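You operate a simulated robot arm through the tools that you are given. There is no shell and no other tool. Be economical: measure what you need, move in short steps, check, and stop when the job is done.

You run a simulated two-armed robot. Do the job below in one go: nothing can be reset, and whatever is moved stays where it is left.

## Task
Wash the socks on wool at 30; the water is off.
Fine: open the red valve lever, set both dials, press start and wait for End; then dial off and shut the valve again.

It is judged by the outcome, as a careful person would: the job done as asked, and still so three seconds after it is handed in. It fails if anything else is knocked over, pushed out of place, dropped, spilled or broken.

## Robot
Two 7-joint arms with fingered hands on one trunk that stands fixed in place. Base frame: the origin is at the foot of the trunk, x ahead of it, y to its left, z up; the work surface is at about z = 0.89. Units: m, degrees, N and s.
The left shoulder is at [0.07, 0.172, 1.461], the right one opposite. Payload 5 kg a hand.
The tool frame of a hand sits at the grasp point between the pads (the TCP): z along the fingers, y along the line on which they close. The tips reach 0.043 m beyond it. The gripper opens to 0.144 m. The gripper's body begins 0.05 m behind the TCP. The gripper is a hand of 5 fingers: y runs from the thumb to the fingers, the wrist lies at [-0.021, -0.124, -0.221] in the tool frame.
Orientation is that of the tool frame in the base frame, as [roll, pitch, yaw] about the fixed x, y, z axes, in that order (R = Rz(yaw) Ry(pitch) Rx(roll)). With the fingers straight down and the wrist toward the robot, the tool's x, y and z point along [0, 1, 0], [1, 0, 0] and [0, 0, -1] of the base frame.

## Interface
- The arms move only by the tool arm_command. It takes "left_commands", "right_commands" or both (then of equal length, played together; a hand with none holds still); each is a list of rows, each an object (a shift or turn left out is 0) with "travel": the shift along the tool's x, y, z in m, a list of three; "angular": the turn, a rotation vector about the tool's x, y, z in degrees, a list of three. In form: [{"travel": [dx, dy, dz], "angular": [ax, ay, az]}, ...]. A call has 1 to 20 rows; each row shifts and turns the commanded pose from where the row before left it, along the tool's axes as they then stand. A row lasts 0.2 s, in which the tool goes at most 0.05 m and 8.6 degrees; a call with a longer step from one row to the next is refused whole. Where a pose cannot be reached the arm comes as near as it can. A force on the tool above 50 N (or 10 N above the force at the start of the call, whichever is more), or a blocked arm, ends the call early, and 0.2 s more pass. In this call time passes only in rows, and 0.2 s behind the last. It gives the time, the measured TCP pose, the force on the tool (base axes), the opening and the grip force at its end, in the units of the frame above (readings bear some noise), with the torque about the TCP (base axes, N m) and any sound that the robot's microphone picked up, and new pictures: "show" is both (left out), scene, wrist or none (wrist: the cameras of the hands that moved).
- Cameras (640 x 400 px; columns grow to the right, rows downward): "scene" is now at [0.117, 0.0318, 1.6924]; the picture's right is [0.39, -0.92, -0.00], its down [-0.65, -0.27, -0.71] and it looks along [0.66, 0.28, -0.70] (base axes); focal length 367 px, centre (320, 200). "left" rides on the left gripper at [-0.086, -0.108, -0.168] in its tool frame; the picture's right is [-0.80, -0.28, 0.53], its down [0.54, -0.73, 0.42] and it looks along [0.27, 0.63, 0.73] (tool axes); focal length 275 px, centre (320, 200). "right" rides on the right gripper at [0.086, -0.109, -0.168] in its tool frame; the picture's right is [-0.80, 0.28, -0.53], its down [-0.54, -0.73, 0.42] and it looks along [-0.27, 0.63, 0.73] (tool axes); focal length 275 px, centre (320, 200). There is no depth. A picture from a camera that has moved, and an enlarged one, comes with that camera's place and axes in the base frame and with its lens. The place of the scene camera against the robot may be out by one fixed shift of up to 0.018 m in any direction.
- move_column(by): slides the trunk up (or, below 0, down) by that many m; the arms and the scene camera ride with it, the base frame stays. It gives what a move gives, with no picture.
- move_fingers(index, middle, ring, little, thumb_bend, thumb_turn, hand): sets how far each is bent, from 0 (flat) to 1 (curled in); at 0.3 the hand is open as for a grip, at 0.7 the pads meet at the TCP. One left out holds its place. A second passes; each finger stops where it meets its share of the squeeze, and holds until it gets a number again. It is the only way to open and close the hand. It gives what a move gives, with no picture; readings hold the bend of each and the force on index, middle, ring, little, thumb and palm. thumb_turn goes from beside the hand (0) to across from the fingers (1), as for a grip.
- aim_head(pan, tilt): turns the head with the scene camera to pan (to the left, within 86 degrees either way) and tilt (down, from -29 to 69), counted from straight ahead of the robot. It gives what a move gives, and a new picture of the scene camera.
- inspect(camera, box): a new picture of the part [left, top, right, bottom] of that camera's present view, enlarged. No time passes.
- finish_job(): hands the job in; it is judged then, once.

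Work in short steps. Places have to be worked out from the pictures, the camera data and where the tool is seen: move nearer, look again, correct. Check each grasp and each placing, and mend what went wrong. You have 120 turns and 200 pictures in all, those below and enlarged ones among them. Open the grippers and draw the arms clear of the work before you hand the job in, unless the task says otherwise; then end with one line.

The tools are called after "Request:" as name(argument=value, ...) on one line, values as JSON. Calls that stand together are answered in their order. arm_command: Moves the arms, as the interface text tells. Its arguments: {"type":"object","properties":{"left_commands":{"type":"array","items":{"type":"object","properties":{"travel":{"type":"array","items":{"type":"number"}},"angular":{"type":"array","items":{"type":"number"}}}}},"right_commands":{"type":"array","items":{"type":"object","properties":{"travel":{"type":"array","items":{"type":"number"}},"angular":{"type":"array","items":{"type":"number"}}}}},"show":{"type":"string","enum":["both","scene","wrist","none"]}},"required":[]} The other tools are called the same way: move_column (by) slides the trunk up or down; move_fingers (index, middle, ring, little, thumb_bend, thumb_turn, hand) moves the fingers one by one; aim_head (pan, tilt) turns the head that bears the scene camera; inspect (camera, box) takes an enlarged picture of a part of a camera's view; finish_job () hands the job in.

At the start:

```text
time_s: 0.0
left_tool_pos: [0.5193, 0.3029, 1.1335]
left_orientation: [180.0, 0.0, 90.0]
left_wrist_force: [0.0, -0.4, -0.1]
left_torque: [0.02, -0.02, -0.02]
left_opening: 0.1438
left_grip_force: 0.2
left_shape: jaw
left_bend: [0.3, 0.3, 0.3, 0.3, 0.3, 0.98]
left_finger forces: [0.0, 0.0, 0.0, 0.0, 0.1, 0.0]
right_tool_pos: [0.7638, -0.1549, 1.1901]
right_orientation: [180.0, 0.1, 90.0]
right_wrist_force: [-0.5, -0.1, -0.1]
right_torque: [0.02, 0.01, 0.01]
right_opening: 0.1435
right_grip_force: 0.1
right_shape: jaw
right_bend: [0.3, 0.3, 0.3, 0.3, 0.3, 0.98]
right_finger forces: [0.0, 0.1, 0.1, 0.0, 0.0, 0.0]
trunk travel left (down, up): [-0.558, 0.382]
head pan, tilt: [23.0, 44.5]
```

scene: 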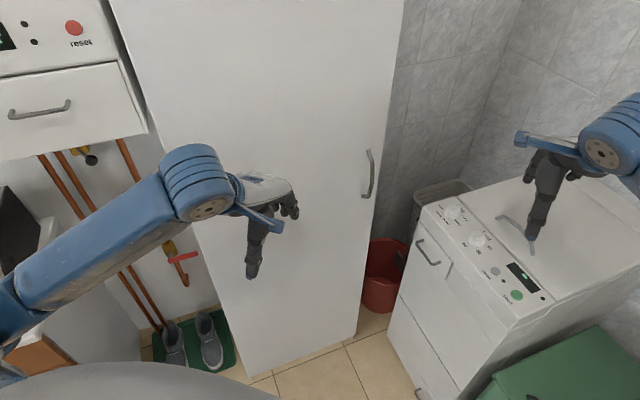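
right: 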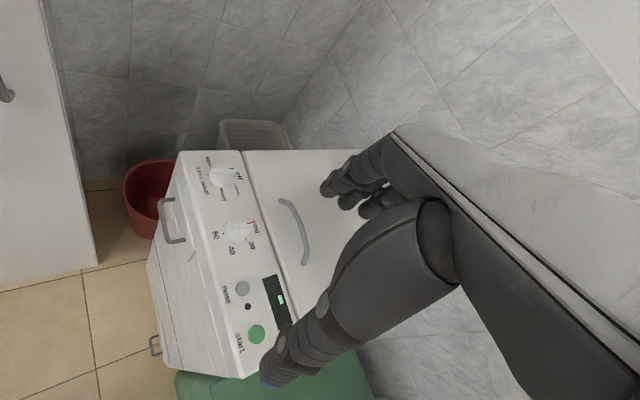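
left: 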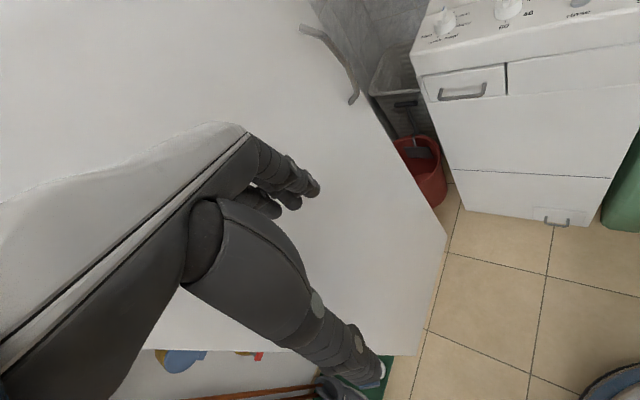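

I start by looking closely at the washer panel and the pipes at left.

Request:
inspect(camera="scene", box=[400, 180, 580, 310])

Request:
inspect(camera="scene", box=[0, 120, 240, 380])

Request:
inspect(camera="right", box=[170, 140, 310, 380])

```text
3.08 times, centred on (490, 245) of scene
camera zoom: at [0.117, 0.0318, 1.6924], right [0.39, -0.92, 0.0], down [-0.65, -0.27, -0.71], along [0.66, 0.28, -0.7], focal length 1129 px, centre (-203, 62)
```

zoom: 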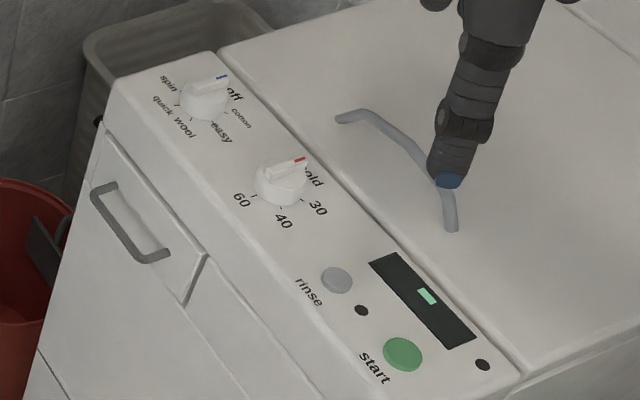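

```text
1.54 times, centred on (120, 250) of scene
camera zoom: at [0.117, 0.0318, 1.6924], right [0.39, -0.92, 0.0], down [-0.65, -0.27, -0.71], along [0.66, 0.28, -0.7], focal length 565 px, centre (628, 123)
```

zoom: 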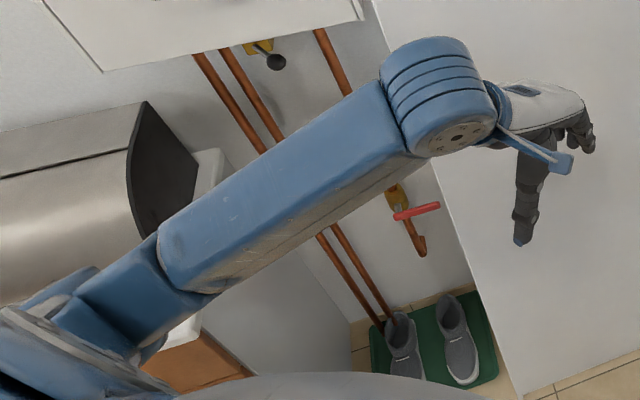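

```text
1.67 times, centred on (240, 260) of right
camera zoom: at [0.6563, -0.0697, 1.3592], right [0.28, -0.8, 0.53], down [-0.73, -0.54, -0.42], along [0.63, -0.27, -0.73], focal length 459 px, centre (453, 100)
```

zoom: 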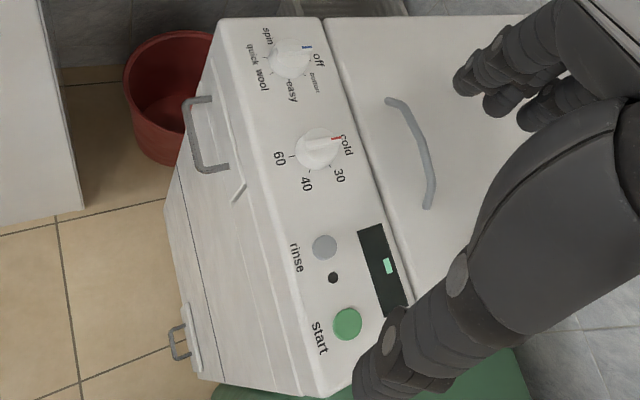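

Next I look further left at the pipes and for any socks lying about.

Request:
aim_head(pan=60, tilt=45)

Request:
aim_head(pan=-30, tilt=50)

```text
time_s: 1.0
left_tool_pos: [0.5194, 0.3015, 1.1333]
left_orientation: [-180.0, -0.1, 89.9]
left_wrist_force: [-0.6, -0.2, 0.1]
left_torque: [-0.01, -0.02, 0.01]
left_opening: 0.1438
left_grip_force: 0.0
left_shape: jaw
left_bend: [0.3, 0.3, 0.3, 0.3, 0.3, 0.98]
left_finger forces: [0.0, 0.0, 0.1, 0.0, 0.0, 0.0]
right_tool_pos: [0.7634, -0.1544, 1.1903]
right_orientation: [-180.0, 0.0, 90.0]
right_wrist_force: [0.0, 0.6, -0.4]
right_torque: [-0.03, -0.01, 0.01]
right_opening: 0.1438
right_grip_force: 0.0
right_shape: jaw
right_bend: [0.3, 0.3, 0.3, 0.3, 0.3, 0.98]
right_finger forces: [0.0, 0.1, 0.1, 0.1, 0.0, 0.0]
trunk travel left (down, up): [-0.558, 0.382]
head pan, tilt: [60.0, 45.0]
camera scene: at [0.0825, 0.0703, 1.6918], right [0.87, -0.5, 0.0], down [-0.35, -0.61, -0.71], along [0.35, 0.61, -0.71], focal length 367 px, centre (320, 200)
```

scene: 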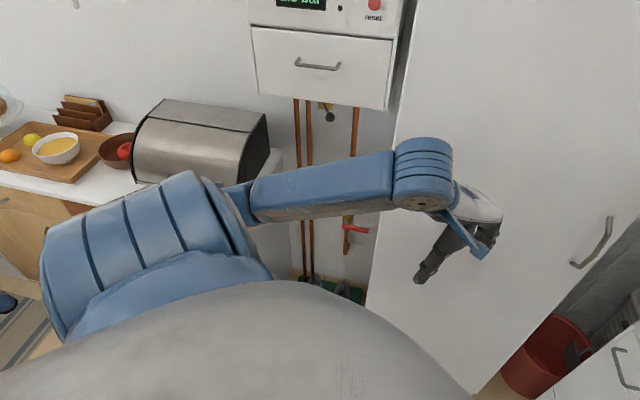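

```text
time_s: 2.7
left_tool_pos: [0.52, 0.3018, 1.133]
left_orientation: [180.0, 0.0, 90.0]
left_wrist_force: [0.1, -0.1, 0.2]
left_torque: [0.0, 0.04, 0.0]
left_opening: 0.1436
left_grip_force: 0.0
left_shape: jaw
left_bend: [0.3, 0.3, 0.3, 0.3, 0.3, 0.98]
left_finger forces: [0.0, 0.0, 0.0, 0.0, 0.0, 0.0]
right_tool_pos: [0.7639, -0.1558, 1.1916]
right_orientation: [-179.9, -0.1, 90.0]
right_wrist_force: [-0.5, -0.1, 0.4]
right_torque: [-0.04, 0.02, 0.03]
right_opening: 0.1434
right_grip_force: 0.1
right_shape: jaw
right_bend: [0.3, 0.3, 0.3, 0.3, 0.3, 0.98]
right_finger forces: [0.0, 0.0, 0.0, 0.0, 0.1, 0.0]
trunk travel left (down, up): [-0.558, 0.382]
head pan, tilt: [-30.0, 50.0]
camera scene: at [0.1085, -0.0386, 1.6849], right [-0.5, -0.87, 0.0], down [-0.66, 0.38, -0.64], along [0.56, -0.32, -0.77], focal length 367 px, centre (320, 200)
```

scene: 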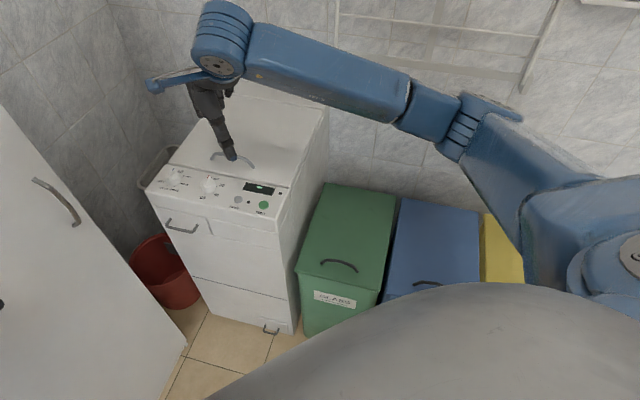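

Red lever sits on a pipe in the niche left of the diagonal cabinet. I shift the left hand aside and turn it toward the niche so its wrist camera gives a second bearing.

Request:
arm_command(left_commands=[{"travel": [0.0375, -0.025, 0]}, {"travel": [0.0375, -0.025, 0]}, {"travel": [0.0375, -0.025, 0]}, {"travel": [0.0375, -0.025, 0]}, {"angular": [0, 0, -8.5]}, {"angular": [0, 0, -8.5]}, {"angular": [0, 0, -8.5]}, {"angular": [0, 0, -8.5]}], show="wrist")

Request:
aim_head(pan=50, tilt=50)

```text
time_s: 4.5
left_tool_pos: [0.4613, 0.4808, 1.1181]
left_orientation: [180.0, -0.2, 124.5]
left_wrist_force: [-3.3, -3.7, 0.7]
left_torque: [0.01, 0.0, -0.07]
left_opening: 0.1427
left_grip_force: 0.1
left_shape: jaw
left_bend: [0.33, 0.3, 0.3, 0.3, 0.3, 0.98]
left_finger forces: [4.6, 0.0, 0.1, 0.0, 0.0, 0.0]
left hand out of reach, approached as far as the arm can: row 1, 2, 5, 6, 7, 8
right_tool_pos: [0.7641, -0.1555, 1.1909]
right_orientation: [180.0, -0.1, 90.1]
right_wrist_force: [-0.6, -0.6, -0.2]
right_torque: [0.01, 0.03, -0.01]
right_opening: 0.1437
right_grip_force: 0.0
right_shape: jaw
right_bend: [0.3, 0.3, 0.3, 0.3, 0.3, 0.98]
right_finger forces: [0.0, 0.0, 0.1, 0.0, 0.0, 0.0]
trunk travel left (down, up): [-0.558, 0.382]
head pan, tilt: [-30.0, 50.0]
camera left: at [0.4205, 0.3461, 1.2862], right [0.22, -0.82, -0.54], down [-0.91, 0.04, -0.42], along [0.36, 0.58, -0.73], focal length 275 px, centre (320, 200)
```

left: 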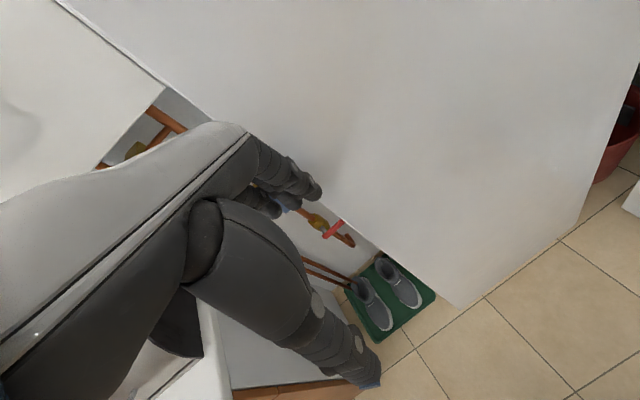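

```text
time_s: 6.0
left_tool_pos: [0.4609, 0.4783, 1.1152]
left_orientation: [-179.9, 0.0, 124.1]
left_wrist_force: [-2.0, -1.6, 0.6]
left_torque: [-0.05, 0.03, 0.04]
left_opening: 0.1428
left_grip_force: 0.1
left_shape: jaw
left_bend: [0.32, 0.3, 0.3, 0.3, 0.3, 0.98]
left_finger forces: [2.2, 0.4, 0.0, 0.0, 0.2, 0.0]
right_tool_pos: [0.7642, -0.1557, 1.1902]
right_orientation: [-180.0, 0.0, 89.9]
right_wrist_force: [1.8, -0.3, -0.1]
right_torque: [-0.01, -0.03, 0.04]
right_opening: 0.1435
right_grip_force: 0.1
right_shape: jaw
right_bend: [0.3, 0.3, 0.3, 0.3, 0.3, 0.98]
right_finger forces: [0.1, 0.0, 0.0, 0.0, 0.0, 0.0]
trunk travel left (down, up): [-0.558, 0.382]
head pan, tilt: [50.0, 50.0]
camera scene: at [0.091, 0.0585, 1.6849], right [0.77, -0.64, 0.0], down [-0.49, -0.59, -0.64], along [0.41, 0.49, -0.77], focal length 367 px, centre (320, 200)
```

scene: 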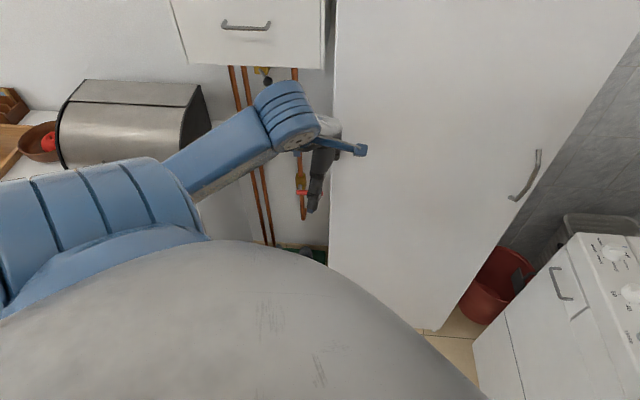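

The index finger brushes the cabinet lightly; I back off at once and zoom on the valve.

Request:
arm_command(left_commands=[{"travel": [0, -0.03, 0]}, {"travel": [0, -0.03, 0]}], show="wrist")

Request:
inspect(camera="left", box=[240, 160, 440, 340])

Request:
inspect(camera="scene", box=[210, 50, 350, 260])

```text
time_s: 6.6
left_tool_pos: [0.4543, 0.4734, 1.0945]
left_orientation: [-179.9, -0.1, 123.9]
left_wrist_force: [-0.3, 0.7, 0.8]
left_torque: [0.03, -0.02, 0.01]
left_opening: 0.1439
left_grip_force: 0.1
left_shape: jaw
left_bend: [0.3, 0.3, 0.3, 0.3, 0.3, 0.98]
left_finger forces: [0.0, 0.1, 0.1, 0.0, 0.1, 0.0]
left hand out of reach, approached as far as the arm can: row 1, 2
right_tool_pos: [0.7635, -0.1555, 1.1907]
right_orientation: [-180.0, 0.1, 90.0]
right_wrist_force: [0.4, 0.1, 0.1]
right_torque: [0.01, 0.0, -0.04]
right_opening: 0.1437
right_grip_force: 0.1
right_shape: jaw
right_bend: [0.3, 0.3, 0.3, 0.3, 0.3, 0.98]
right_finger forces: [0.0, 0.1, 0.0, 0.0, 0.0, 0.0]
trunk travel left (down, up): [-0.558, 0.382]
head pan, tilt: [50.0, 50.0]
camera left: at [0.4129, 0.3396, 1.2642], right [0.21, -0.82, -0.53], down [-0.91, 0.04, -0.42], along [0.37, 0.57, -0.73], focal length 275 px, centre (320, 200)
```

left: 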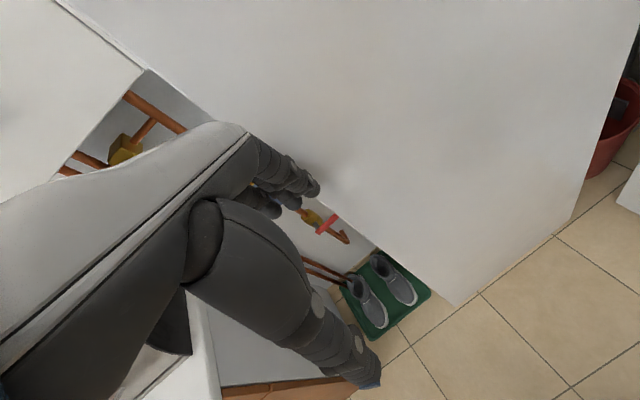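

```text
2.22 times, centred on (340, 250) of left
camera zoom: at [0.4129, 0.3396, 1.2642], right [0.21, -0.82, -0.53], down [-0.91, 0.04, -0.42], along [0.37, 0.57, -0.73], focal length 612 px, centre (276, 89)
```

zoom: 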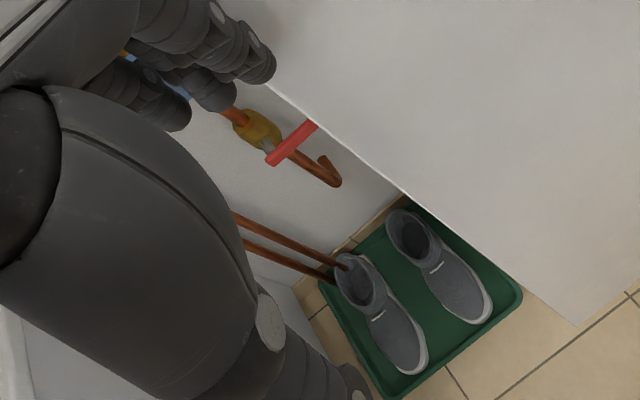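

```text
1.90 times, centred on (280, 155) of scene
camera zoom: at [0.0909, 0.0588, 1.6849], right [0.77, -0.64, 0.0], down [-0.49, -0.59, -0.64], along [0.41, 0.49, -0.77], focal length 699 px, centre (396, 286)
```

zoom: 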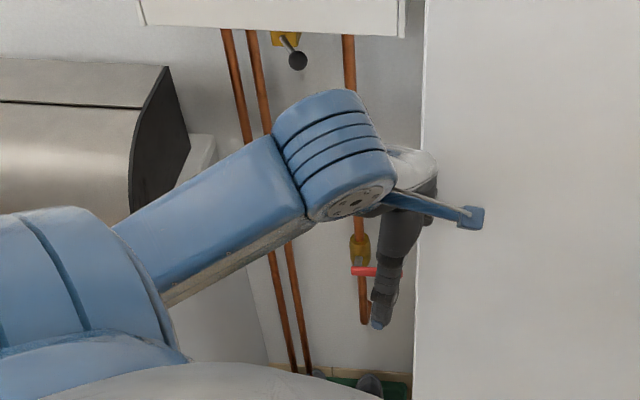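

Lever pivot is about (0.68, 0.88, 0.52), closed (across the pipe). I pull the right hand back from above the washer so the trunk can be lowered.

Request:
arm_command(right_commands=[{"travel": [-0.0125, -0.04, 0]}, {"travel": [-0.0125, -0.04, 0]}, {"travel": [-0.0125, -0.04, 0]}, {"travel": [-0.0125, -0.04, 0]}, {"travel": [-0.0125, -0.04, 0]}, {"travel": [-0.0125, -0.04, 0]}, {"travel": [-0.0125, -0.04, 0]}, {"travel": [-0.0125, -0.04, 0]}], show="none")

Request:
aim_head(pan=0, tilt=55)

```text
time_s: 8.4
left_tool_pos: [0.4539, 0.4721, 1.0953]
left_orientation: [-179.9, -0.1, 124.0]
left_wrist_force: [0.9, 0.8, -0.2]
left_torque: [0.02, -0.04, 0.02]
left_opening: 0.144
left_grip_force: 0.0
left_shape: jaw
left_bend: [0.3, 0.3, 0.3, 0.3, 0.3, 0.98]
left_finger forces: [0.0, 0.0, 0.1, 0.0, 0.1, 0.1]
right_tool_pos: [0.5354, -0.2524, 1.1808]
right_orientation: [-179.9, 0.1, 90.1]
right_wrist_force: [-1.1, 0.0, 0.4]
right_torque: [0.01, -0.04, 0.02]
right_opening: 0.1437
right_grip_force: 0.0
right_shape: jaw
right_bend: [0.3, 0.3, 0.3, 0.3, 0.3, 0.98]
right_finger forces: [0.0, 0.0, 0.1, 0.0, 0.0, 0.0]
right hand out of reach, approached as far as the arm can: row 6, 7, 8
trunk travel left (down, up): [-0.558, 0.382]
head pan, tilt: [50.0, 50.0]
```

```text
time_s: 9.6
left_tool_pos: [0.4539, 0.4714, 1.096]
left_orientation: [-180.0, 0.0, 124.0]
left_wrist_force: [-0.4, -0.3, 0.3]
left_torque: [0.0, 0.02, 0.0]
left_opening: 0.1439
left_grip_force: 0.2
left_shape: jaw
left_bend: [0.3, 0.3, 0.3, 0.3, 0.3, 0.98]
left_finger forces: [0.1, 0.1, 0.0, 0.0, 0.0, 0.0]
right_tool_pos: [0.537, -0.2526, 1.1805]
right_orientation: [-179.9, 0.0, 90.0]
right_wrist_force: [0.5, 0.1, -0.4]
right_torque: [0.01, 0.0, -0.01]
right_opening: 0.1439
right_grip_force: 0.2
right_shape: jaw
right_bend: [0.3, 0.3, 0.3, 0.3, 0.3, 0.98]
right_finger forces: [0.0, 0.0, 0.0, 0.0, 0.0, 0.0]
trunk travel left (down, up): [-0.558, 0.382]
head pan, tilt: [0.0, 55.0]
camera scene: at [0.1135, -0.0002, 1.6784], right [0.0, -1.0, 0.0], down [-0.82, 0.0, -0.57], along [0.57, 0.0, -0.82], focal length 367 px, centre (320, 200)
```

scene: 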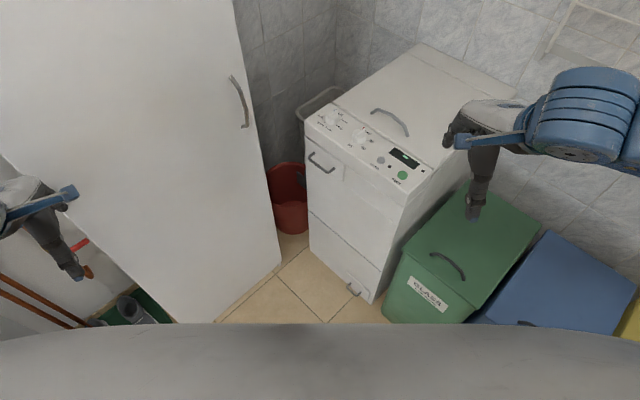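

The right hand could meet the green bin if lowered 0.5 m, so I raise it 0.2 m first.

Request:
arm_command(right_commands=[{"travel": [0, 0, -0.05]}, {"travel": [0, 0, -0.05]}, {"travel": [0, 0, -0.05]}, {"travel": [0, 0, -0.05]}, {"travel": [0, 0, -0.05]}], show="none")

```text
time_s: 10.8
left_tool_pos: [0.4537, 0.4721, 1.0954]
left_orientation: [-179.9, 0.0, 123.9]
left_wrist_force: [0.5, 0.1, -0.1]
left_torque: [0.0, -0.01, 0.01]
left_opening: 0.1442
left_grip_force: 0.0
left_shape: jaw
left_bend: [0.3, 0.3, 0.3, 0.3, 0.3, 0.98]
left_finger forces: [0.1, 0.0, 0.0, 0.0, 0.0, 0.0]
right_tool_pos: [0.5401, -0.2511, 1.432]
right_orientation: [179.9, 0.1, 90.1]
right_wrist_force: [-0.4, 0.0, 0.7]
right_torque: [-0.01, -0.03, 0.03]
right_opening: 0.1438
right_grip_force: 0.1
right_shape: jaw
right_bend: [0.3, 0.3, 0.3, 0.3, 0.3, 0.98]
right_finger forces: [0.0, 0.1, 0.0, 0.1, 0.0, 0.1]
right hand out of reach, approached as far as the arm can: row 1
trunk travel left (down, up): [-0.558, 0.382]
head pan, tilt: [0.0, 55.0]
```

I check the hand's geometry in detail before planning the lever push.

Request:
inspect(camera="scene", box=[0, 150, 120, 300])

Request:
move_column(by=-0.25)

Request:
aim_head(pan=35, tilt=40)

```text
2.67 times, centred on (60, 225) of scene
camera zoom: at [0.1132, 0.0009, 1.6783], right [0.0, -1.0, 0.0], down [-0.82, 0.0, -0.57], along [0.57, 0.0, -0.82], focal length 979 px, centre (1013, 133)
```

zoom: 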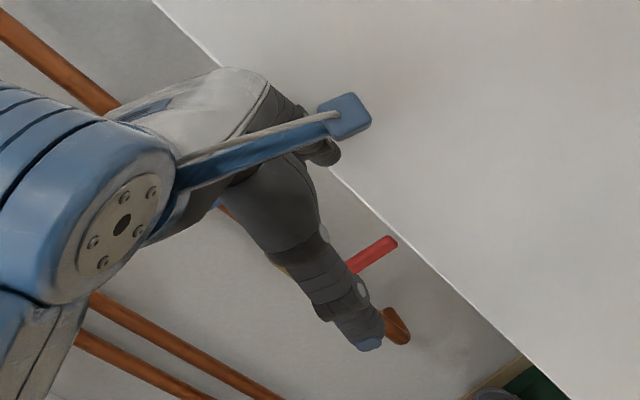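

```text
time_s: 13.4
left_tool_pos: [0.4543, 0.4721, 0.8438]
left_orientation: [-179.9, 0.0, 124.0]
left_wrist_force: [-0.1, 0.4, 0.1]
left_torque: [-0.03, -0.07, -0.04]
left_opening: 0.144
left_grip_force: 0.1
left_shape: jaw
left_bend: [0.3, 0.3, 0.3, 0.3, 0.3, 0.98]
left_finger forces: [0.0, 0.0, 0.0, 0.0, 0.0, 0.1]
right_tool_pos: [0.5414, -0.2524, 1.1814]
right_orientation: [-180.0, 0.0, 90.0]
right_wrist_force: [0.0, -0.3, -0.2]
right_torque: [0.02, -0.01, 0.01]
right_opening: 0.1437
right_grip_force: 0.0
right_shape: jaw
right_bend: [0.3, 0.3, 0.3, 0.3, 0.3, 0.98]
right_finger forces: [0.0, 0.0, 0.0, 0.0, 0.0, 0.1]
trunk travel left (down, up): [-0.308, 0.632]
head pan, tilt: [0.0, 55.0]
```

```text
time_s: 14.4
left_tool_pos: [0.4523, 0.4728, 0.8442]
left_orientation: [-179.9, 0.0, 124.0]
left_wrist_force: [-0.1, 0.3, -1.1]
left_torque: [0.0, -0.02, 0.0]
left_opening: 0.144
left_grip_force: 0.1
left_shape: jaw
left_bend: [0.3, 0.3, 0.3, 0.3, 0.3, 0.98]
left_finger forces: [0.0, 0.0, 0.0, 0.0, 0.0, 0.0]
right_tool_pos: [0.5407, -0.2509, 1.1816]
right_orientation: [-179.9, 0.0, 90.0]
right_wrist_force: [-0.5, -0.1, 0.0]
right_torque: [0.0, 0.01, -0.01]
right_opening: 0.1442
right_grip_force: 0.0
right_shape: jaw
right_bend: [0.3, 0.3, 0.3, 0.3, 0.3, 0.98]
right_finger forces: [0.0, 0.1, 0.0, 0.0, 0.0, 0.1]
trunk travel left (down, up): [-0.308, 0.632]
head pan, tilt: [35.0, 40.0]
camera scene: at [0.1112, 0.0485, 1.449], right [0.57, -0.82, 0.0], down [-0.53, -0.37, -0.77], along [0.63, 0.44, -0.64], focal length 367 px, centre (320, 200)
```

scene: 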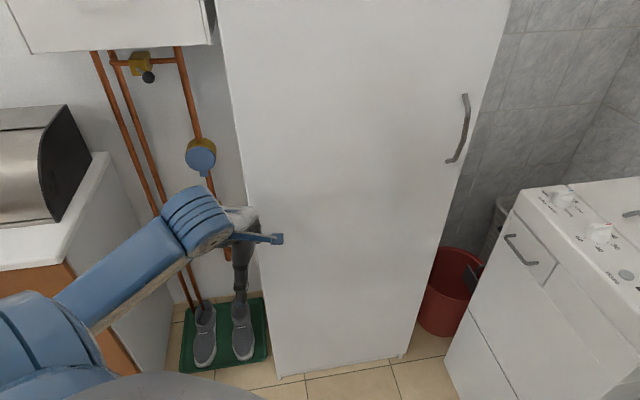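

I shape the left hand into a pointing index finger and look at it.

Request:
move_fingers(hand="left", index=0, middle=1, ring=1, little=1, thumb_bend=1, thumb_turn=0.5)

Request:
inspect(camera="scene", box=[160, 160, 320, 310])

Request:
inspect(camera="left", box=[0, 0, 640, 400])

```text
time_s: 15.4
left_tool_pos: [0.4539, 0.4722, 0.8448]
left_orientation: [-179.9, 0.0, 124.0]
left_wrist_force: [-8.6, -3.4, -1.9]
left_torque: [-0.18, 0.32, 0.08]
left_opening: 0.0584
left_grip_force: 4.1
left_shape: fingers
left_bend: [0.21, 1.0, 1.0, 1.0, 1.0, 0.51]
left_finger forces: [8.3, 0.0, 0.0, 0.0, 0.0, 0.1]
right_tool_pos: [0.5404, -0.2509, 1.1802]
right_orientation: [179.9, 0.0, 90.0]
right_wrist_force: [-1.0, 0.3, 0.0]
right_torque: [0.0, 0.02, -0.05]
right_opening: 0.1441
right_grip_force: 0.0
right_shape: jaw
right_bend: [0.3, 0.3, 0.3, 0.3, 0.3, 0.98]
right_finger forces: [0.0, 0.0, 0.0, 0.1, 0.0, 0.1]
trunk travel left (down, up): [-0.308, 0.632]
head pan, tilt: [35.0, 40.0]
```

```text
2.67 times, centred on (240, 235) of scene
camera zoom: at [0.1105, 0.0483, 1.4491], right [0.57, -0.82, 0.0], down [-0.53, -0.37, -0.77], along [0.63, 0.44, -0.64], focal length 979 px, centre (533, 107)
```

zoom: 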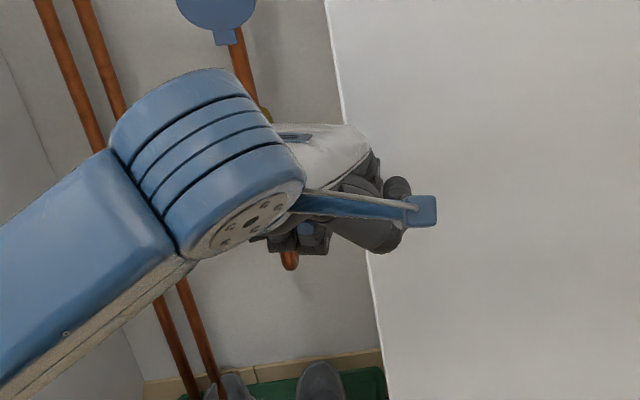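

```text
1.00 times, centred on (320, 200) of left (not enlarged: the box is as wide or as high as the picture)
camera zoom: at [0.4123, 0.3393, 1.0142], right [0.21, -0.82, -0.53], down [-0.91, 0.04, -0.42], along [0.37, 0.57, -0.73], focal length 275 px, centre (320, 200)
```

zoom: 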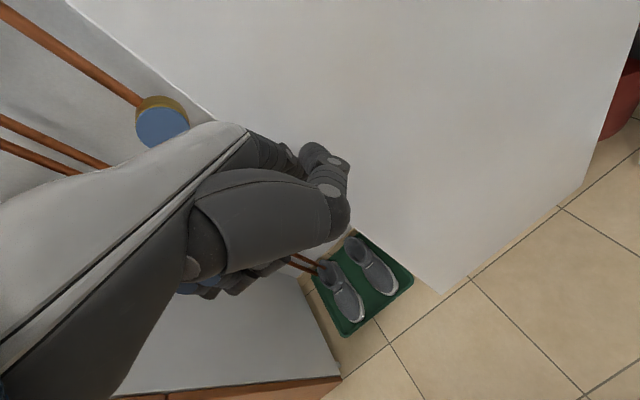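

The flat index points forward (along tool y) and touches the cabinet; I bend it again and shift the hand left toward the niche.

Request:
move_fingers(hand="left", index=0.6)

Request:
arm_command(left_commands=[{"travel": [0.04, 0, 0]}, {"travel": [0.04, 0, 0]}, {"travel": [0.04, 0, 0]}, {"travel": [0.04, 0, 0]}, {"travel": [0.04, 0, 0]}], show="both")

```text
time_s: 16.4
left_tool_pos: [0.4538, 0.4717, 0.8461]
left_orientation: [-179.9, 0.0, 123.9]
left_wrist_force: [0.1, -0.7, -0.3]
left_torque: [-0.02, 0.02, 0.01]
left_opening: 0.0617
left_grip_force: 0.0
left_shape: fingers
left_bend: [0.6, 1.0, 1.0, 1.0, 1.0, 0.51]
left_finger forces: [0.1, 0.0, 0.0, 0.0, 0.0, 0.0]
right_tool_pos: [0.5407, -0.2512, 1.1808]
right_orientation: [179.9, 0.0, 90.1]
right_wrist_force: [-0.1, 0.8, -0.3]
right_torque: [-0.02, -0.01, -0.02]
right_opening: 0.1442
right_grip_force: 0.1
right_shape: jaw
right_bend: [0.3, 0.3, 0.3, 0.3, 0.3, 0.98]
right_finger forces: [0.1, 0.0, 0.0, 0.0, 0.0, 0.0]
trunk travel left (down, up): [-0.308, 0.632]
head pan, tilt: [35.0, 40.0]
```

```text
time_s: 17.6
left_tool_pos: [0.3386, 0.6398, 0.8442]
left_orientation: [-179.9, 0.0, 124.0]
left_wrist_force: [0.9, 0.1, 0.3]
left_torque: [0.01, 0.03, 0.01]
left_opening: 0.0618
left_grip_force: 0.1
left_shape: fingers
left_bend: [0.6, 1.0, 1.0, 1.0, 1.0, 0.51]
left_finger forces: [0.1, 0.1, 0.1, 0.1, 0.1, 0.0]
right_tool_pos: [0.5399, -0.2507, 1.1812]
right_orientation: [-180.0, -0.1, 90.0]
right_wrist_force: [0.8, 0.3, -0.2]
right_torque: [-0.03, -0.06, -0.02]
right_opening: 0.1438
right_grip_force: 0.1
right_shape: jaw
right_bend: [0.3, 0.3, 0.3, 0.3, 0.3, 0.98]
right_finger forces: [0.0, 0.0, 0.0, 0.1, 0.1, 0.1]
trunk travel left (down, up): [-0.308, 0.632]
head pan, tilt: [35.0, 40.0]
camera scene: at [0.1103, 0.049, 1.4491], right [0.57, -0.82, 0.0], down [-0.53, -0.37, -0.77], along [0.63, 0.44, -0.64], focal length 367 px, centre (320, 200)
camera left: at [0.2984, 0.5068, 1.0134], right [0.21, -0.82, -0.53], down [-0.91, 0.04, -0.42], along [0.37, 0.57, -0.73], focal length 275 px, centre (320, 200)
```

scene: 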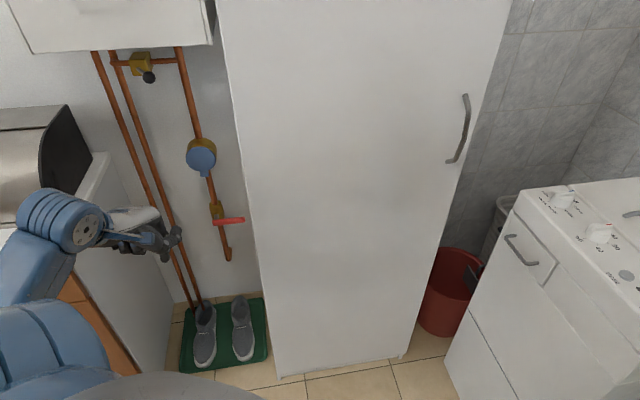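
left: 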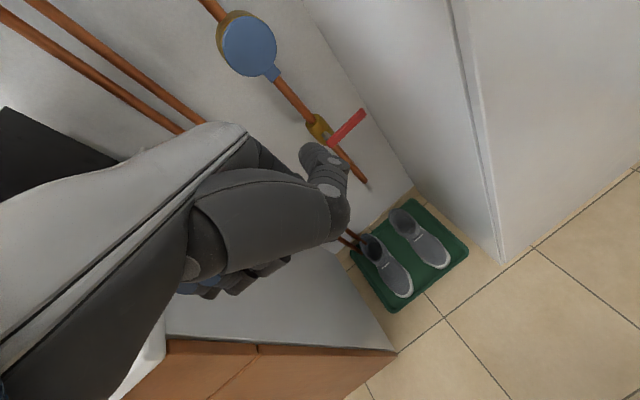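

The wrist views triangulate well: lever pivot ≈ (0.645, 0.838, 0.60), handle ~0.10 m long pointing right along (0.7,-0.7,0), wall facing (-0.7,-0.7). I extend the index here in free space to measure where its tip is.

Request:
move_fingers(hand="left", index=0, thumb_turn=0, thumb_bend=0.5)

Request:
arm_command(left_commands=[{"travel": [-0.02, 0, 0], "angular": [0, 0, -5.5]}, {"travel": [-0.02, 0, 0], "angular": [0, 0, -5.5]}], show="both")

Request:
inspect(camera="scene", box=[40, 140, 280, 290])

```text
time_s: 18.6
left_tool_pos: [0.3397, 0.6384, 0.8437]
left_orientation: [-179.9, 0.0, 124.1]
left_wrist_force: [0.2, 0.3, -0.4]
left_torque: [-0.03, -0.01, 0.02]
left_opening: 0.1881
left_grip_force: 0.1
left_shape: fingers
left_bend: [0.0, 1.0, 1.0, 1.0, 0.5, 0.0]
left_finger forces: [0.0, 0.0, 0.0, 0.1, 0.0, 0.0]
right_tool_pos: [0.5403, -0.2508, 1.1801]
right_orientation: [179.9, 0.0, 89.8]
right_wrist_force: [0.2, -0.3, 0.2]
right_torque: [-0.01, 0.01, 0.02]
right_opening: 0.1439
right_grip_force: 0.1
right_shape: jaw
right_bend: [0.3, 0.3, 0.3, 0.3, 0.3, 0.98]
right_finger forces: [0.0, 0.0, 0.0, 0.0, 0.0, 0.0]
trunk travel left (down, up): [-0.308, 0.632]
head pan, tilt: [35.0, 40.0]
```

```text
time_s: 19.2
left_tool_pos: [0.3649, 0.6075, 0.8437]
left_orientation: [-179.8, -0.1, 135.0]
left_wrist_force: [0.7, -0.4, 0.3]
left_torque: [0.01, 0.0, -0.03]
left_opening: 0.188
left_grip_force: 0.0
left_shape: fingers
left_bend: [0.0, 1.0, 1.0, 1.0, 0.5, 0.0]
left_finger forces: [0.0, 0.1, 0.0, 0.1, 0.0, 0.0]
right_tool_pos: [0.5411, -0.2507, 1.1805]
right_orientation: [-179.8, 0.0, 90.0]
right_wrist_force: [0.9, -0.1, 0.7]
right_torque: [0.01, 0.01, 0.01]
right_opening: 0.1438
right_grip_force: 0.1
right_shape: jaw
right_bend: [0.3, 0.3, 0.3, 0.3, 0.3, 0.98]
right_finger forces: [0.0, 0.1, 0.1, 0.1, 0.0, 0.1]
trunk travel left (down, up): [-0.308, 0.632]
head pan, tilt: [35.0, 40.0]
camera scene: at [0.112, 0.0485, 1.449], right [0.57, -0.82, 0.0], down [-0.53, -0.37, -0.77], along [0.63, 0.44, -0.64], focal length 367 px, centre (320, 200)
camera left: at [0.3501, 0.4691, 1.0145], right [0.36, -0.76, -0.53], down [-0.9, -0.13, -0.42], along [0.25, 0.63, -0.73], focal length 275 px, centre (320, 200)
```

scene: 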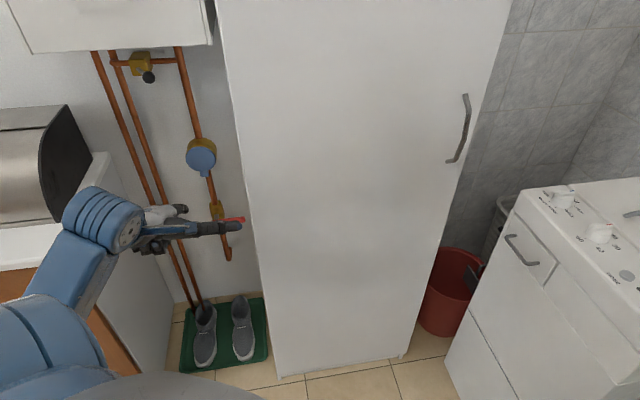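
left: 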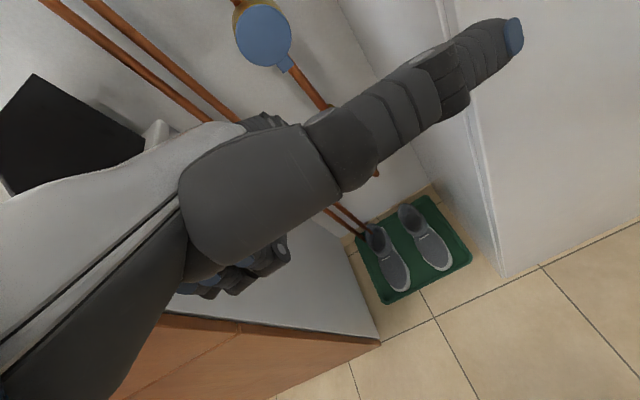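

```text
2.67 times, centred on (160, 215) of scene
camera zoom: at [0.112, 0.0485, 1.449], right [0.57, -0.82, 0.0], down [-0.53, -0.37, -0.77], along [0.63, 0.44, -0.64], focal length 979 px, centre (747, 160)
```

zoom: 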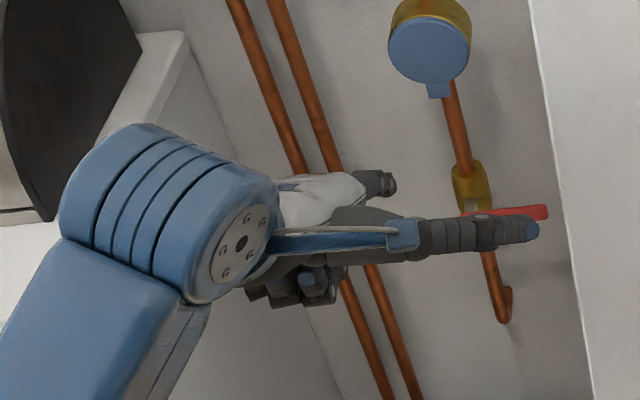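

The thumb sticks out sideways at turn 0; I tuck it back and view the index alone.

Request:
move_fingers(hand="left", thumb_turn=1, thumb_bend=1)

Request:
inspect(camera="scene", box=[100, 160, 260, 260])

Request:
inspect(camera="left", box=[140, 40, 460, 240])

```text
time_s: 20.2
left_tool_pos: [0.3651, 0.6075, 0.8447]
left_orientation: [-179.9, 0.0, 135.0]
left_wrist_force: [-1.3, -1.0, 0.0]
left_torque: [-0.04, -0.03, 0.0]
left_opening: 0.0708
left_grip_force: 0.1
left_shape: fingers
left_bend: [0.0, 1.0, 1.0, 1.0, 1.0, 1.0]
left_finger forces: [0.0, 0.1, 0.1, 0.0, 0.0, 0.0]
right_tool_pos: [0.5396, -0.251, 1.1809]
right_orientation: [180.0, -0.1, 90.1]
right_wrist_force: [1.3, 0.1, 1.1]
right_torque: [0.02, 0.01, 0.03]
right_opening: 0.1439
right_grip_force: 0.1
right_shape: jaw
right_bend: [0.3, 0.3, 0.3, 0.3, 0.3, 0.98]
right_finger forces: [0.1, 0.1, 0.0, 0.1, 0.0, 0.1]
trunk travel left (down, up): [-0.308, 0.632]
head pan, tilt: [35.0, 40.0]
```

```text
4.00 times, centred on (180, 210) of scene
camera zoom: at [0.1112, 0.0486, 1.449], right [0.57, -0.82, 0.0], down [-0.53, -0.37, -0.77], along [0.63, 0.44, -0.64], focal length 1468 px, centre (880, 160)
```

zoom: 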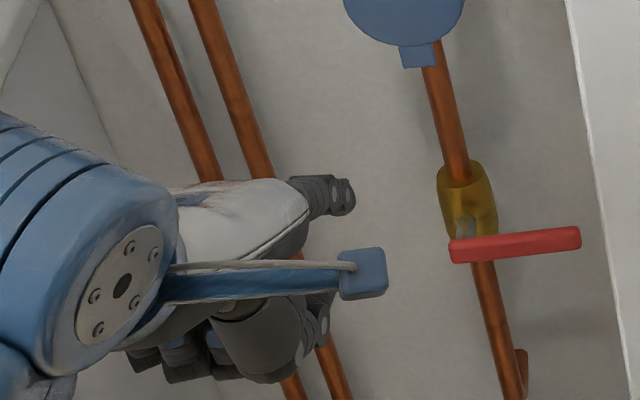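

```text
2.00 times, centred on (300, 140) of left
camera zoom: at [0.3497, 0.469, 1.0146], right [0.36, -0.76, -0.53], down [-0.9, -0.13, -0.42], along [0.25, 0.63, -0.73], focal length 551 px, centre (360, 320)
```

zoom: 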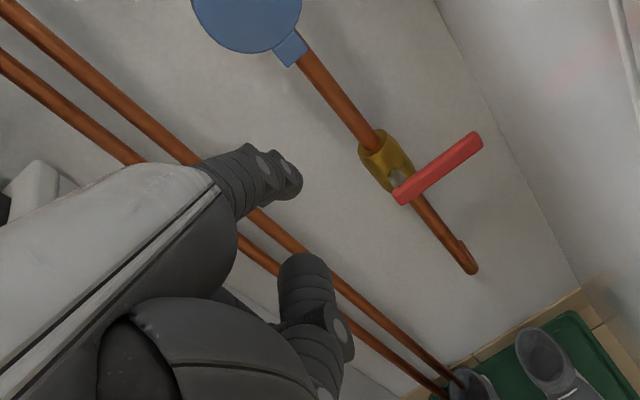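

Index tip is roughly at tool (-0.025, 0.12, -0.02). I'll approach with the hand yawed to 115° (so the camera bracket clears the cabinet side), to a check point short of and above the lever.

Request:
arm_command(left_commands=[{"angular": [0, 0, 6.7], "travel": [0, 0, 0.02]}, {"angular": [0, 0, 6.7], "travel": [0, 0, 0.02]}, {"angular": [0, 0, 6.6], "travel": [0, 0, 0.02]}, {"travel": [0.0026, 0.027, 0.025]}, {"travel": [0.0026, 0.027, 0.025]}, {"travel": [0.0026, 0.027, 0.025]}, {"travel": [0.0026, 0.027, 0.025]}, {"travel": [0.0026, 0.027, 0.025]}, {"travel": [0.0026, 0.027, 0.02]}], show="both")

```text
time_s: 22.2
left_tool_pos: [0.5072, 0.6889, 0.6399]
left_orientation: [-179.9, -0.1, 115.0]
left_wrist_force: [-0.1, -0.1, -0.3]
left_torque: [-0.04, 0.0, 0.0]
left_opening: 0.0711
left_grip_force: 0.0
left_shape: fingers
left_bend: [0.0, 1.0, 1.0, 1.0, 1.0, 1.0]
left_finger forces: [0.1, 0.0, 0.0, 0.0, 0.0, 0.0]
right_tool_pos: [0.5415, -0.2501, 1.1802]
right_orientation: [-179.8, 0.0, 90.1]
right_wrist_force: [0.2, -0.5, -0.1]
right_torque: [-0.05, 0.02, 0.0]
right_opening: 0.1437
right_grip_force: 0.0
right_shape: jaw
right_bend: [0.3, 0.3, 0.3, 0.3, 0.3, 0.98]
right_finger forces: [0.0, 0.0, 0.0, 0.0, 0.0, 0.0]
trunk travel left (down, up): [-0.308, 0.632]
head pan, tilt: [35.0, 40.0]
camera scene: at [0.1123, 0.0492, 1.4489], right [0.57, -0.82, 0.0], down [-0.53, -0.37, -0.77], along [0.63, 0.44, -0.64], focal length 367 px, centre (320, 200)
camera left: at [0.4459, 0.5644, 0.8084], right [0.08, -0.84, -0.53], down [-0.89, 0.18, -0.42], along [0.45, 0.51, -0.73], focal length 275 px, centre (320, 200)
```

scene: 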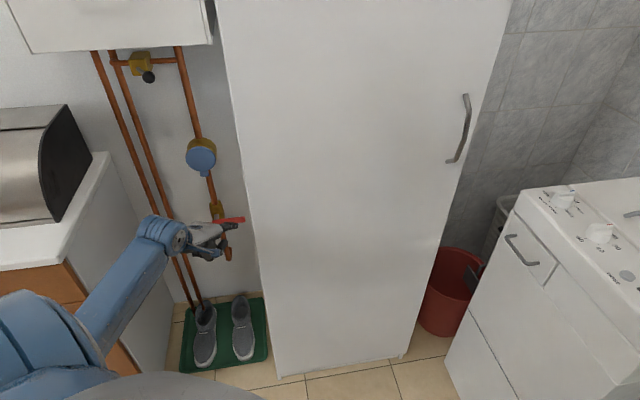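
left: 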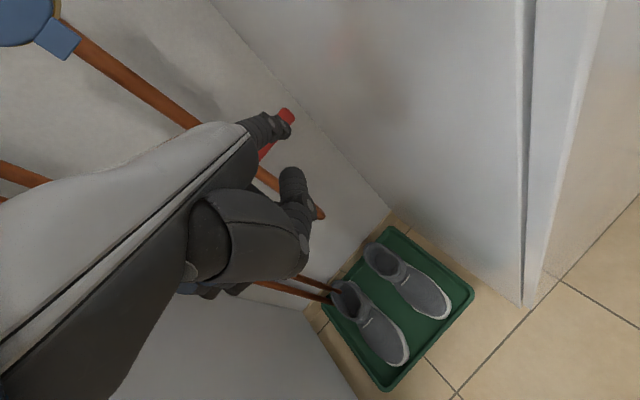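

Tip is near where planned, with the lever straight behind it in view and lower. I move forward 0.10 m toward the wall, staying above the lever.

Request:
arm_command(left_commands=[{"travel": [0.0085, 0.025, 0]}, {"travel": [0.0085, 0.025, 0]}, {"travel": [0.0085, 0.025, 0]}, {"travel": [0.0085, 0.025, 0]}], show="both")

Request:
inspect(camera="left", box=[180, 60, 380, 185])

Request:
inspect(camera="scene", box=[170, 170, 270, 270])

```text
time_s: 23.2
left_tool_pos: [0.582, 0.7608, 0.6381]
left_orientation: [-179.8, 0.0, 115.0]
left_wrist_force: [-0.6, -0.5, -0.5]
left_torque: [-0.01, 0.0, 0.02]
left_opening: 0.0709
left_grip_force: 0.2
left_shape: fingers
left_bend: [0.0, 1.0, 1.0, 1.0, 1.0, 1.0]
left_finger forces: [0.1, 0.0, 0.1, 0.0, 0.1, 0.0]
right_tool_pos: [0.5415, -0.2504, 1.182]
right_orientation: [-179.9, 0.0, 89.9]
right_wrist_force: [0.2, -0.3, 0.2]
right_torque: [-0.03, 0.03, -0.04]
right_opening: 0.1441
right_grip_force: 0.0
right_shape: jaw
right_bend: [0.3, 0.3, 0.3, 0.3, 0.3, 0.98]
right_finger forces: [0.0, 0.0, 0.0, 0.0, 0.0, 0.0]
trunk travel left (down, up): [-0.308, 0.632]
head pan, tilt: [35.0, 40.0]
camera scene: at [0.112, 0.0492, 1.4489], right [0.57, -0.82, 0.0], down [-0.53, -0.37, -0.77], along [0.63, 0.44, -0.64], focal length 367 px, centre (320, 200)
camera left: at [0.521, 0.6363, 0.807], right [0.08, -0.84, -0.53], down [-0.89, 0.18, -0.42], along [0.45, 0.51, -0.73], focal length 275 px, centre (320, 200)
```

scene: 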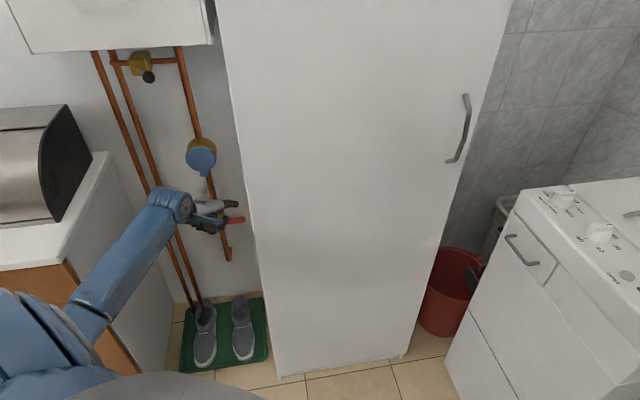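
left: 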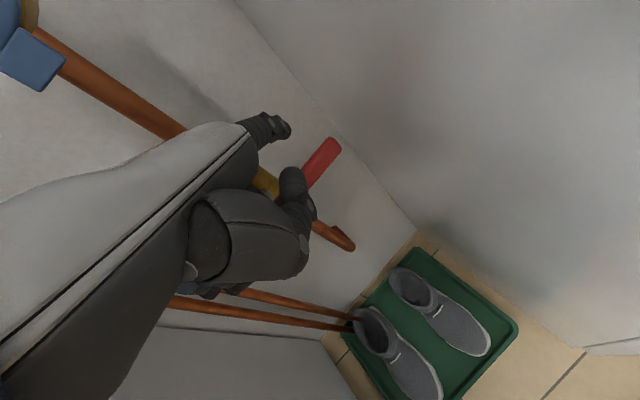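

```text
3.20 times, centred on (280, 122) of left
camera zoom: at [0.521, 0.6363, 0.807], right [0.08, -0.84, -0.53], down [-0.89, 0.18, -0.42], along [0.45, 0.51, -0.73], focal length 881 px, centre (448, 448)
```

zoom: 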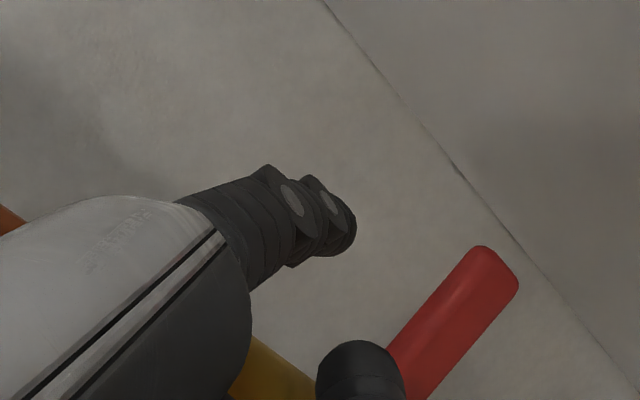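

```text
4.00 times, centred on (220, 220) of scene
camera zoom: at [0.112, 0.0492, 1.4489], right [0.57, -0.82, 0.0], down [-0.53, -0.37, -0.77], along [0.63, 0.44, -0.64], focal length 1468 px, centre (720, 120)
```

zoom: 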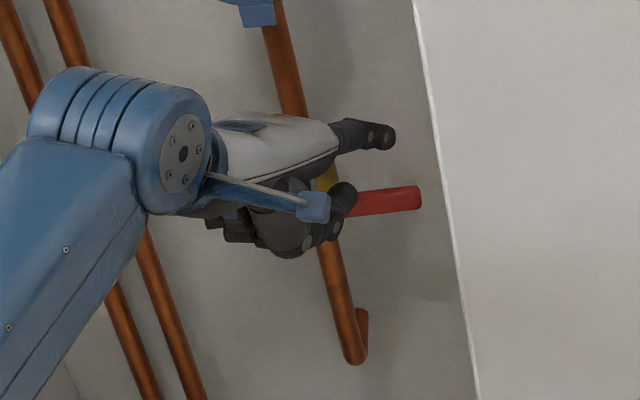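

The index tip is above the lever's handle region. I lower it in small steps watching force.

Request:
arm_command(left_commands=[{"travel": [0, 0, 0.012]}, {"travel": [0, 0, 0.012]}, {"travel": [0, 0, 0.012]}], show="none")

Request:
inspect(camera="left", box=[180, 60, 380, 185])

Request:
inspect(camera="scene", box=[170, 170, 270, 270])

```text
time_s: 24.0
left_tool_pos: [0.5828, 0.762, 0.6036]
left_orientation: [-180.0, 0.0, 114.9]
left_wrist_force: [0.3, -0.7, 0.4]
left_torque: [0.02, 0.01, 0.0]
left_opening: 0.0708
left_grip_force: 0.2
left_shape: fingers
left_bend: [0.0, 1.0, 1.0, 1.0, 1.0, 1.0]
left_finger forces: [0.0, 0.0, 0.0, 0.0, 0.0, 0.1]
right_tool_pos: [0.542, -0.25, 1.18]
right_orientation: [-180.0, 0.0, 90.0]
right_wrist_force: [-0.1, -1.0, 0.2]
right_torque: [0.01, 0.01, 0.04]
right_opening: 0.1438
right_grip_force: 0.0
right_shape: jaw
right_bend: [0.3, 0.3, 0.3, 0.3, 0.3, 0.98]
right_finger forces: [0.0, 0.0, 0.1, 0.1, 0.0, 0.0]
trunk travel left (down, up): [-0.308, 0.632]
head pan, tilt: [35.0, 40.0]
```

```text
3.20 times, centred on (280, 122) of left
camera zoom: at [0.5217, 0.6363, 0.7727], right [0.08, -0.84, -0.53], down [-0.89, 0.18, -0.42], along [0.45, 0.51, -0.73], focal length 881 px, centre (448, 448)
```

zoom: 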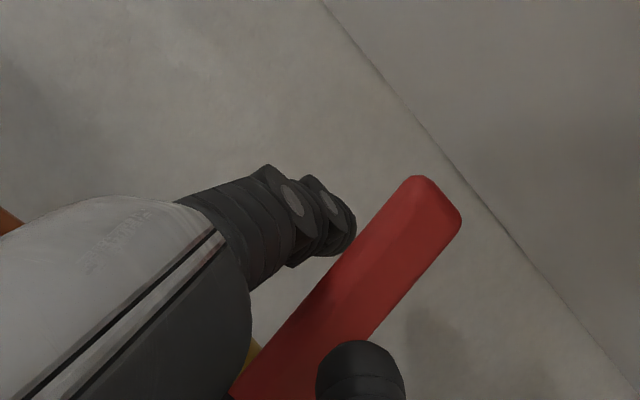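

```text
4.00 times, centred on (220, 220) of scene
camera zoom: at [0.1115, 0.0488, 1.449], right [0.57, -0.82, 0.0], down [-0.53, -0.37, -0.77], along [0.63, 0.44, -0.64], focal length 1468 px, centre (720, 120)
```

zoom: 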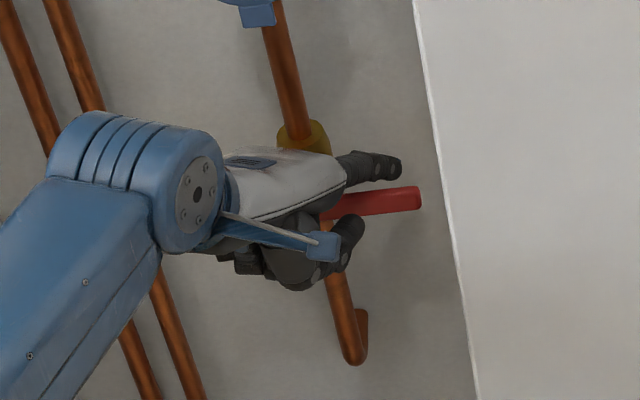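

Finger is just about at lever height; I nudge forward 1 cm and lower further, watching force.

Request:
arm_command(left_commands=[{"travel": [0.0035, 0.0095, 0]}, {"travel": [0, 0, 0.01]}, {"travel": [0, 0, 0.01]}, {"travel": [0, 0, 0.01]}], show="none")

Request:
inspect(camera="left", box=[180, 60, 380, 185])

Request:
inspect(camera="scene", box=[170, 170, 270, 270])

```text
time_s: 25.0
left_tool_pos: [0.5902, 0.769, 0.5807]
left_orientation: [179.6, 0.0, 115.0]
left_wrist_force: [-0.3, 2.2, 20.7]
left_torque: [0.23, -1.6, 0.18]
left_opening: 0.074
left_grip_force: 8.7
left_shape: fingers
left_bend: [0.0, 1.0, 1.0, 1.0, 1.0, 1.0]
left_finger forces: [17.7, 0.0, 0.1, 0.0, 0.0, 0.1]
right_tool_pos: [0.5398, -0.2524, 1.1809]
right_orientation: [180.0, -0.1, 90.0]
right_wrist_force: [-0.1, -0.6, 0.4]
right_torque: [0.02, -0.03, 0.01]
right_opening: 0.1439
right_grip_force: 0.0
right_shape: jaw
right_bend: [0.3, 0.3, 0.3, 0.3, 0.3, 0.98]
right_finger forces: [0.1, 0.0, 0.0, 0.0, 0.1, 0.0]
trunk travel left (down, up): [-0.308, 0.632]
head pan, tilt: [35.0, 40.0]
```

```text
3.20 times, centred on (280, 122) of left
camera zoom: at [0.5281, 0.6437, 0.7476], right [0.08, -0.84, -0.54], down [-0.88, 0.19, -0.43], along [0.46, 0.51, -0.73], focal length 881 px, centre (448, 448)
```

zoom: 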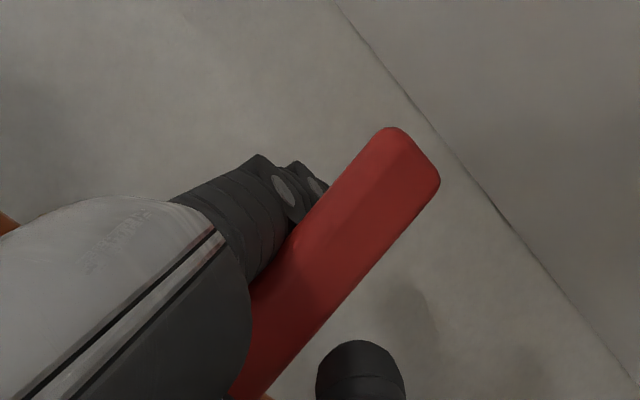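

```text
4.00 times, centred on (220, 220) of scene
camera zoom: at [0.1089, 0.0463, 1.4498], right [0.57, -0.82, 0.0], down [-0.53, -0.37, -0.77], along [0.63, 0.44, -0.64], focal length 1468 px, centre (720, 120)
```

zoom: 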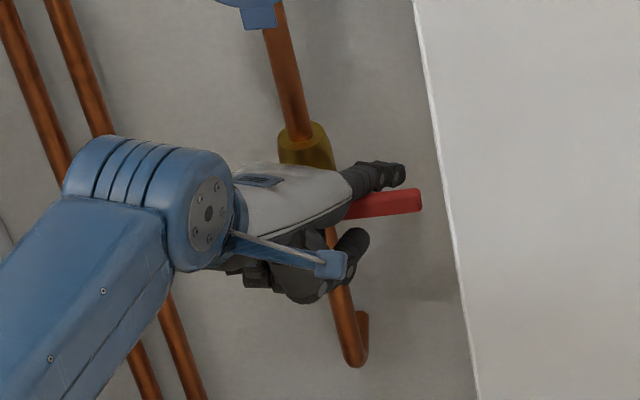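

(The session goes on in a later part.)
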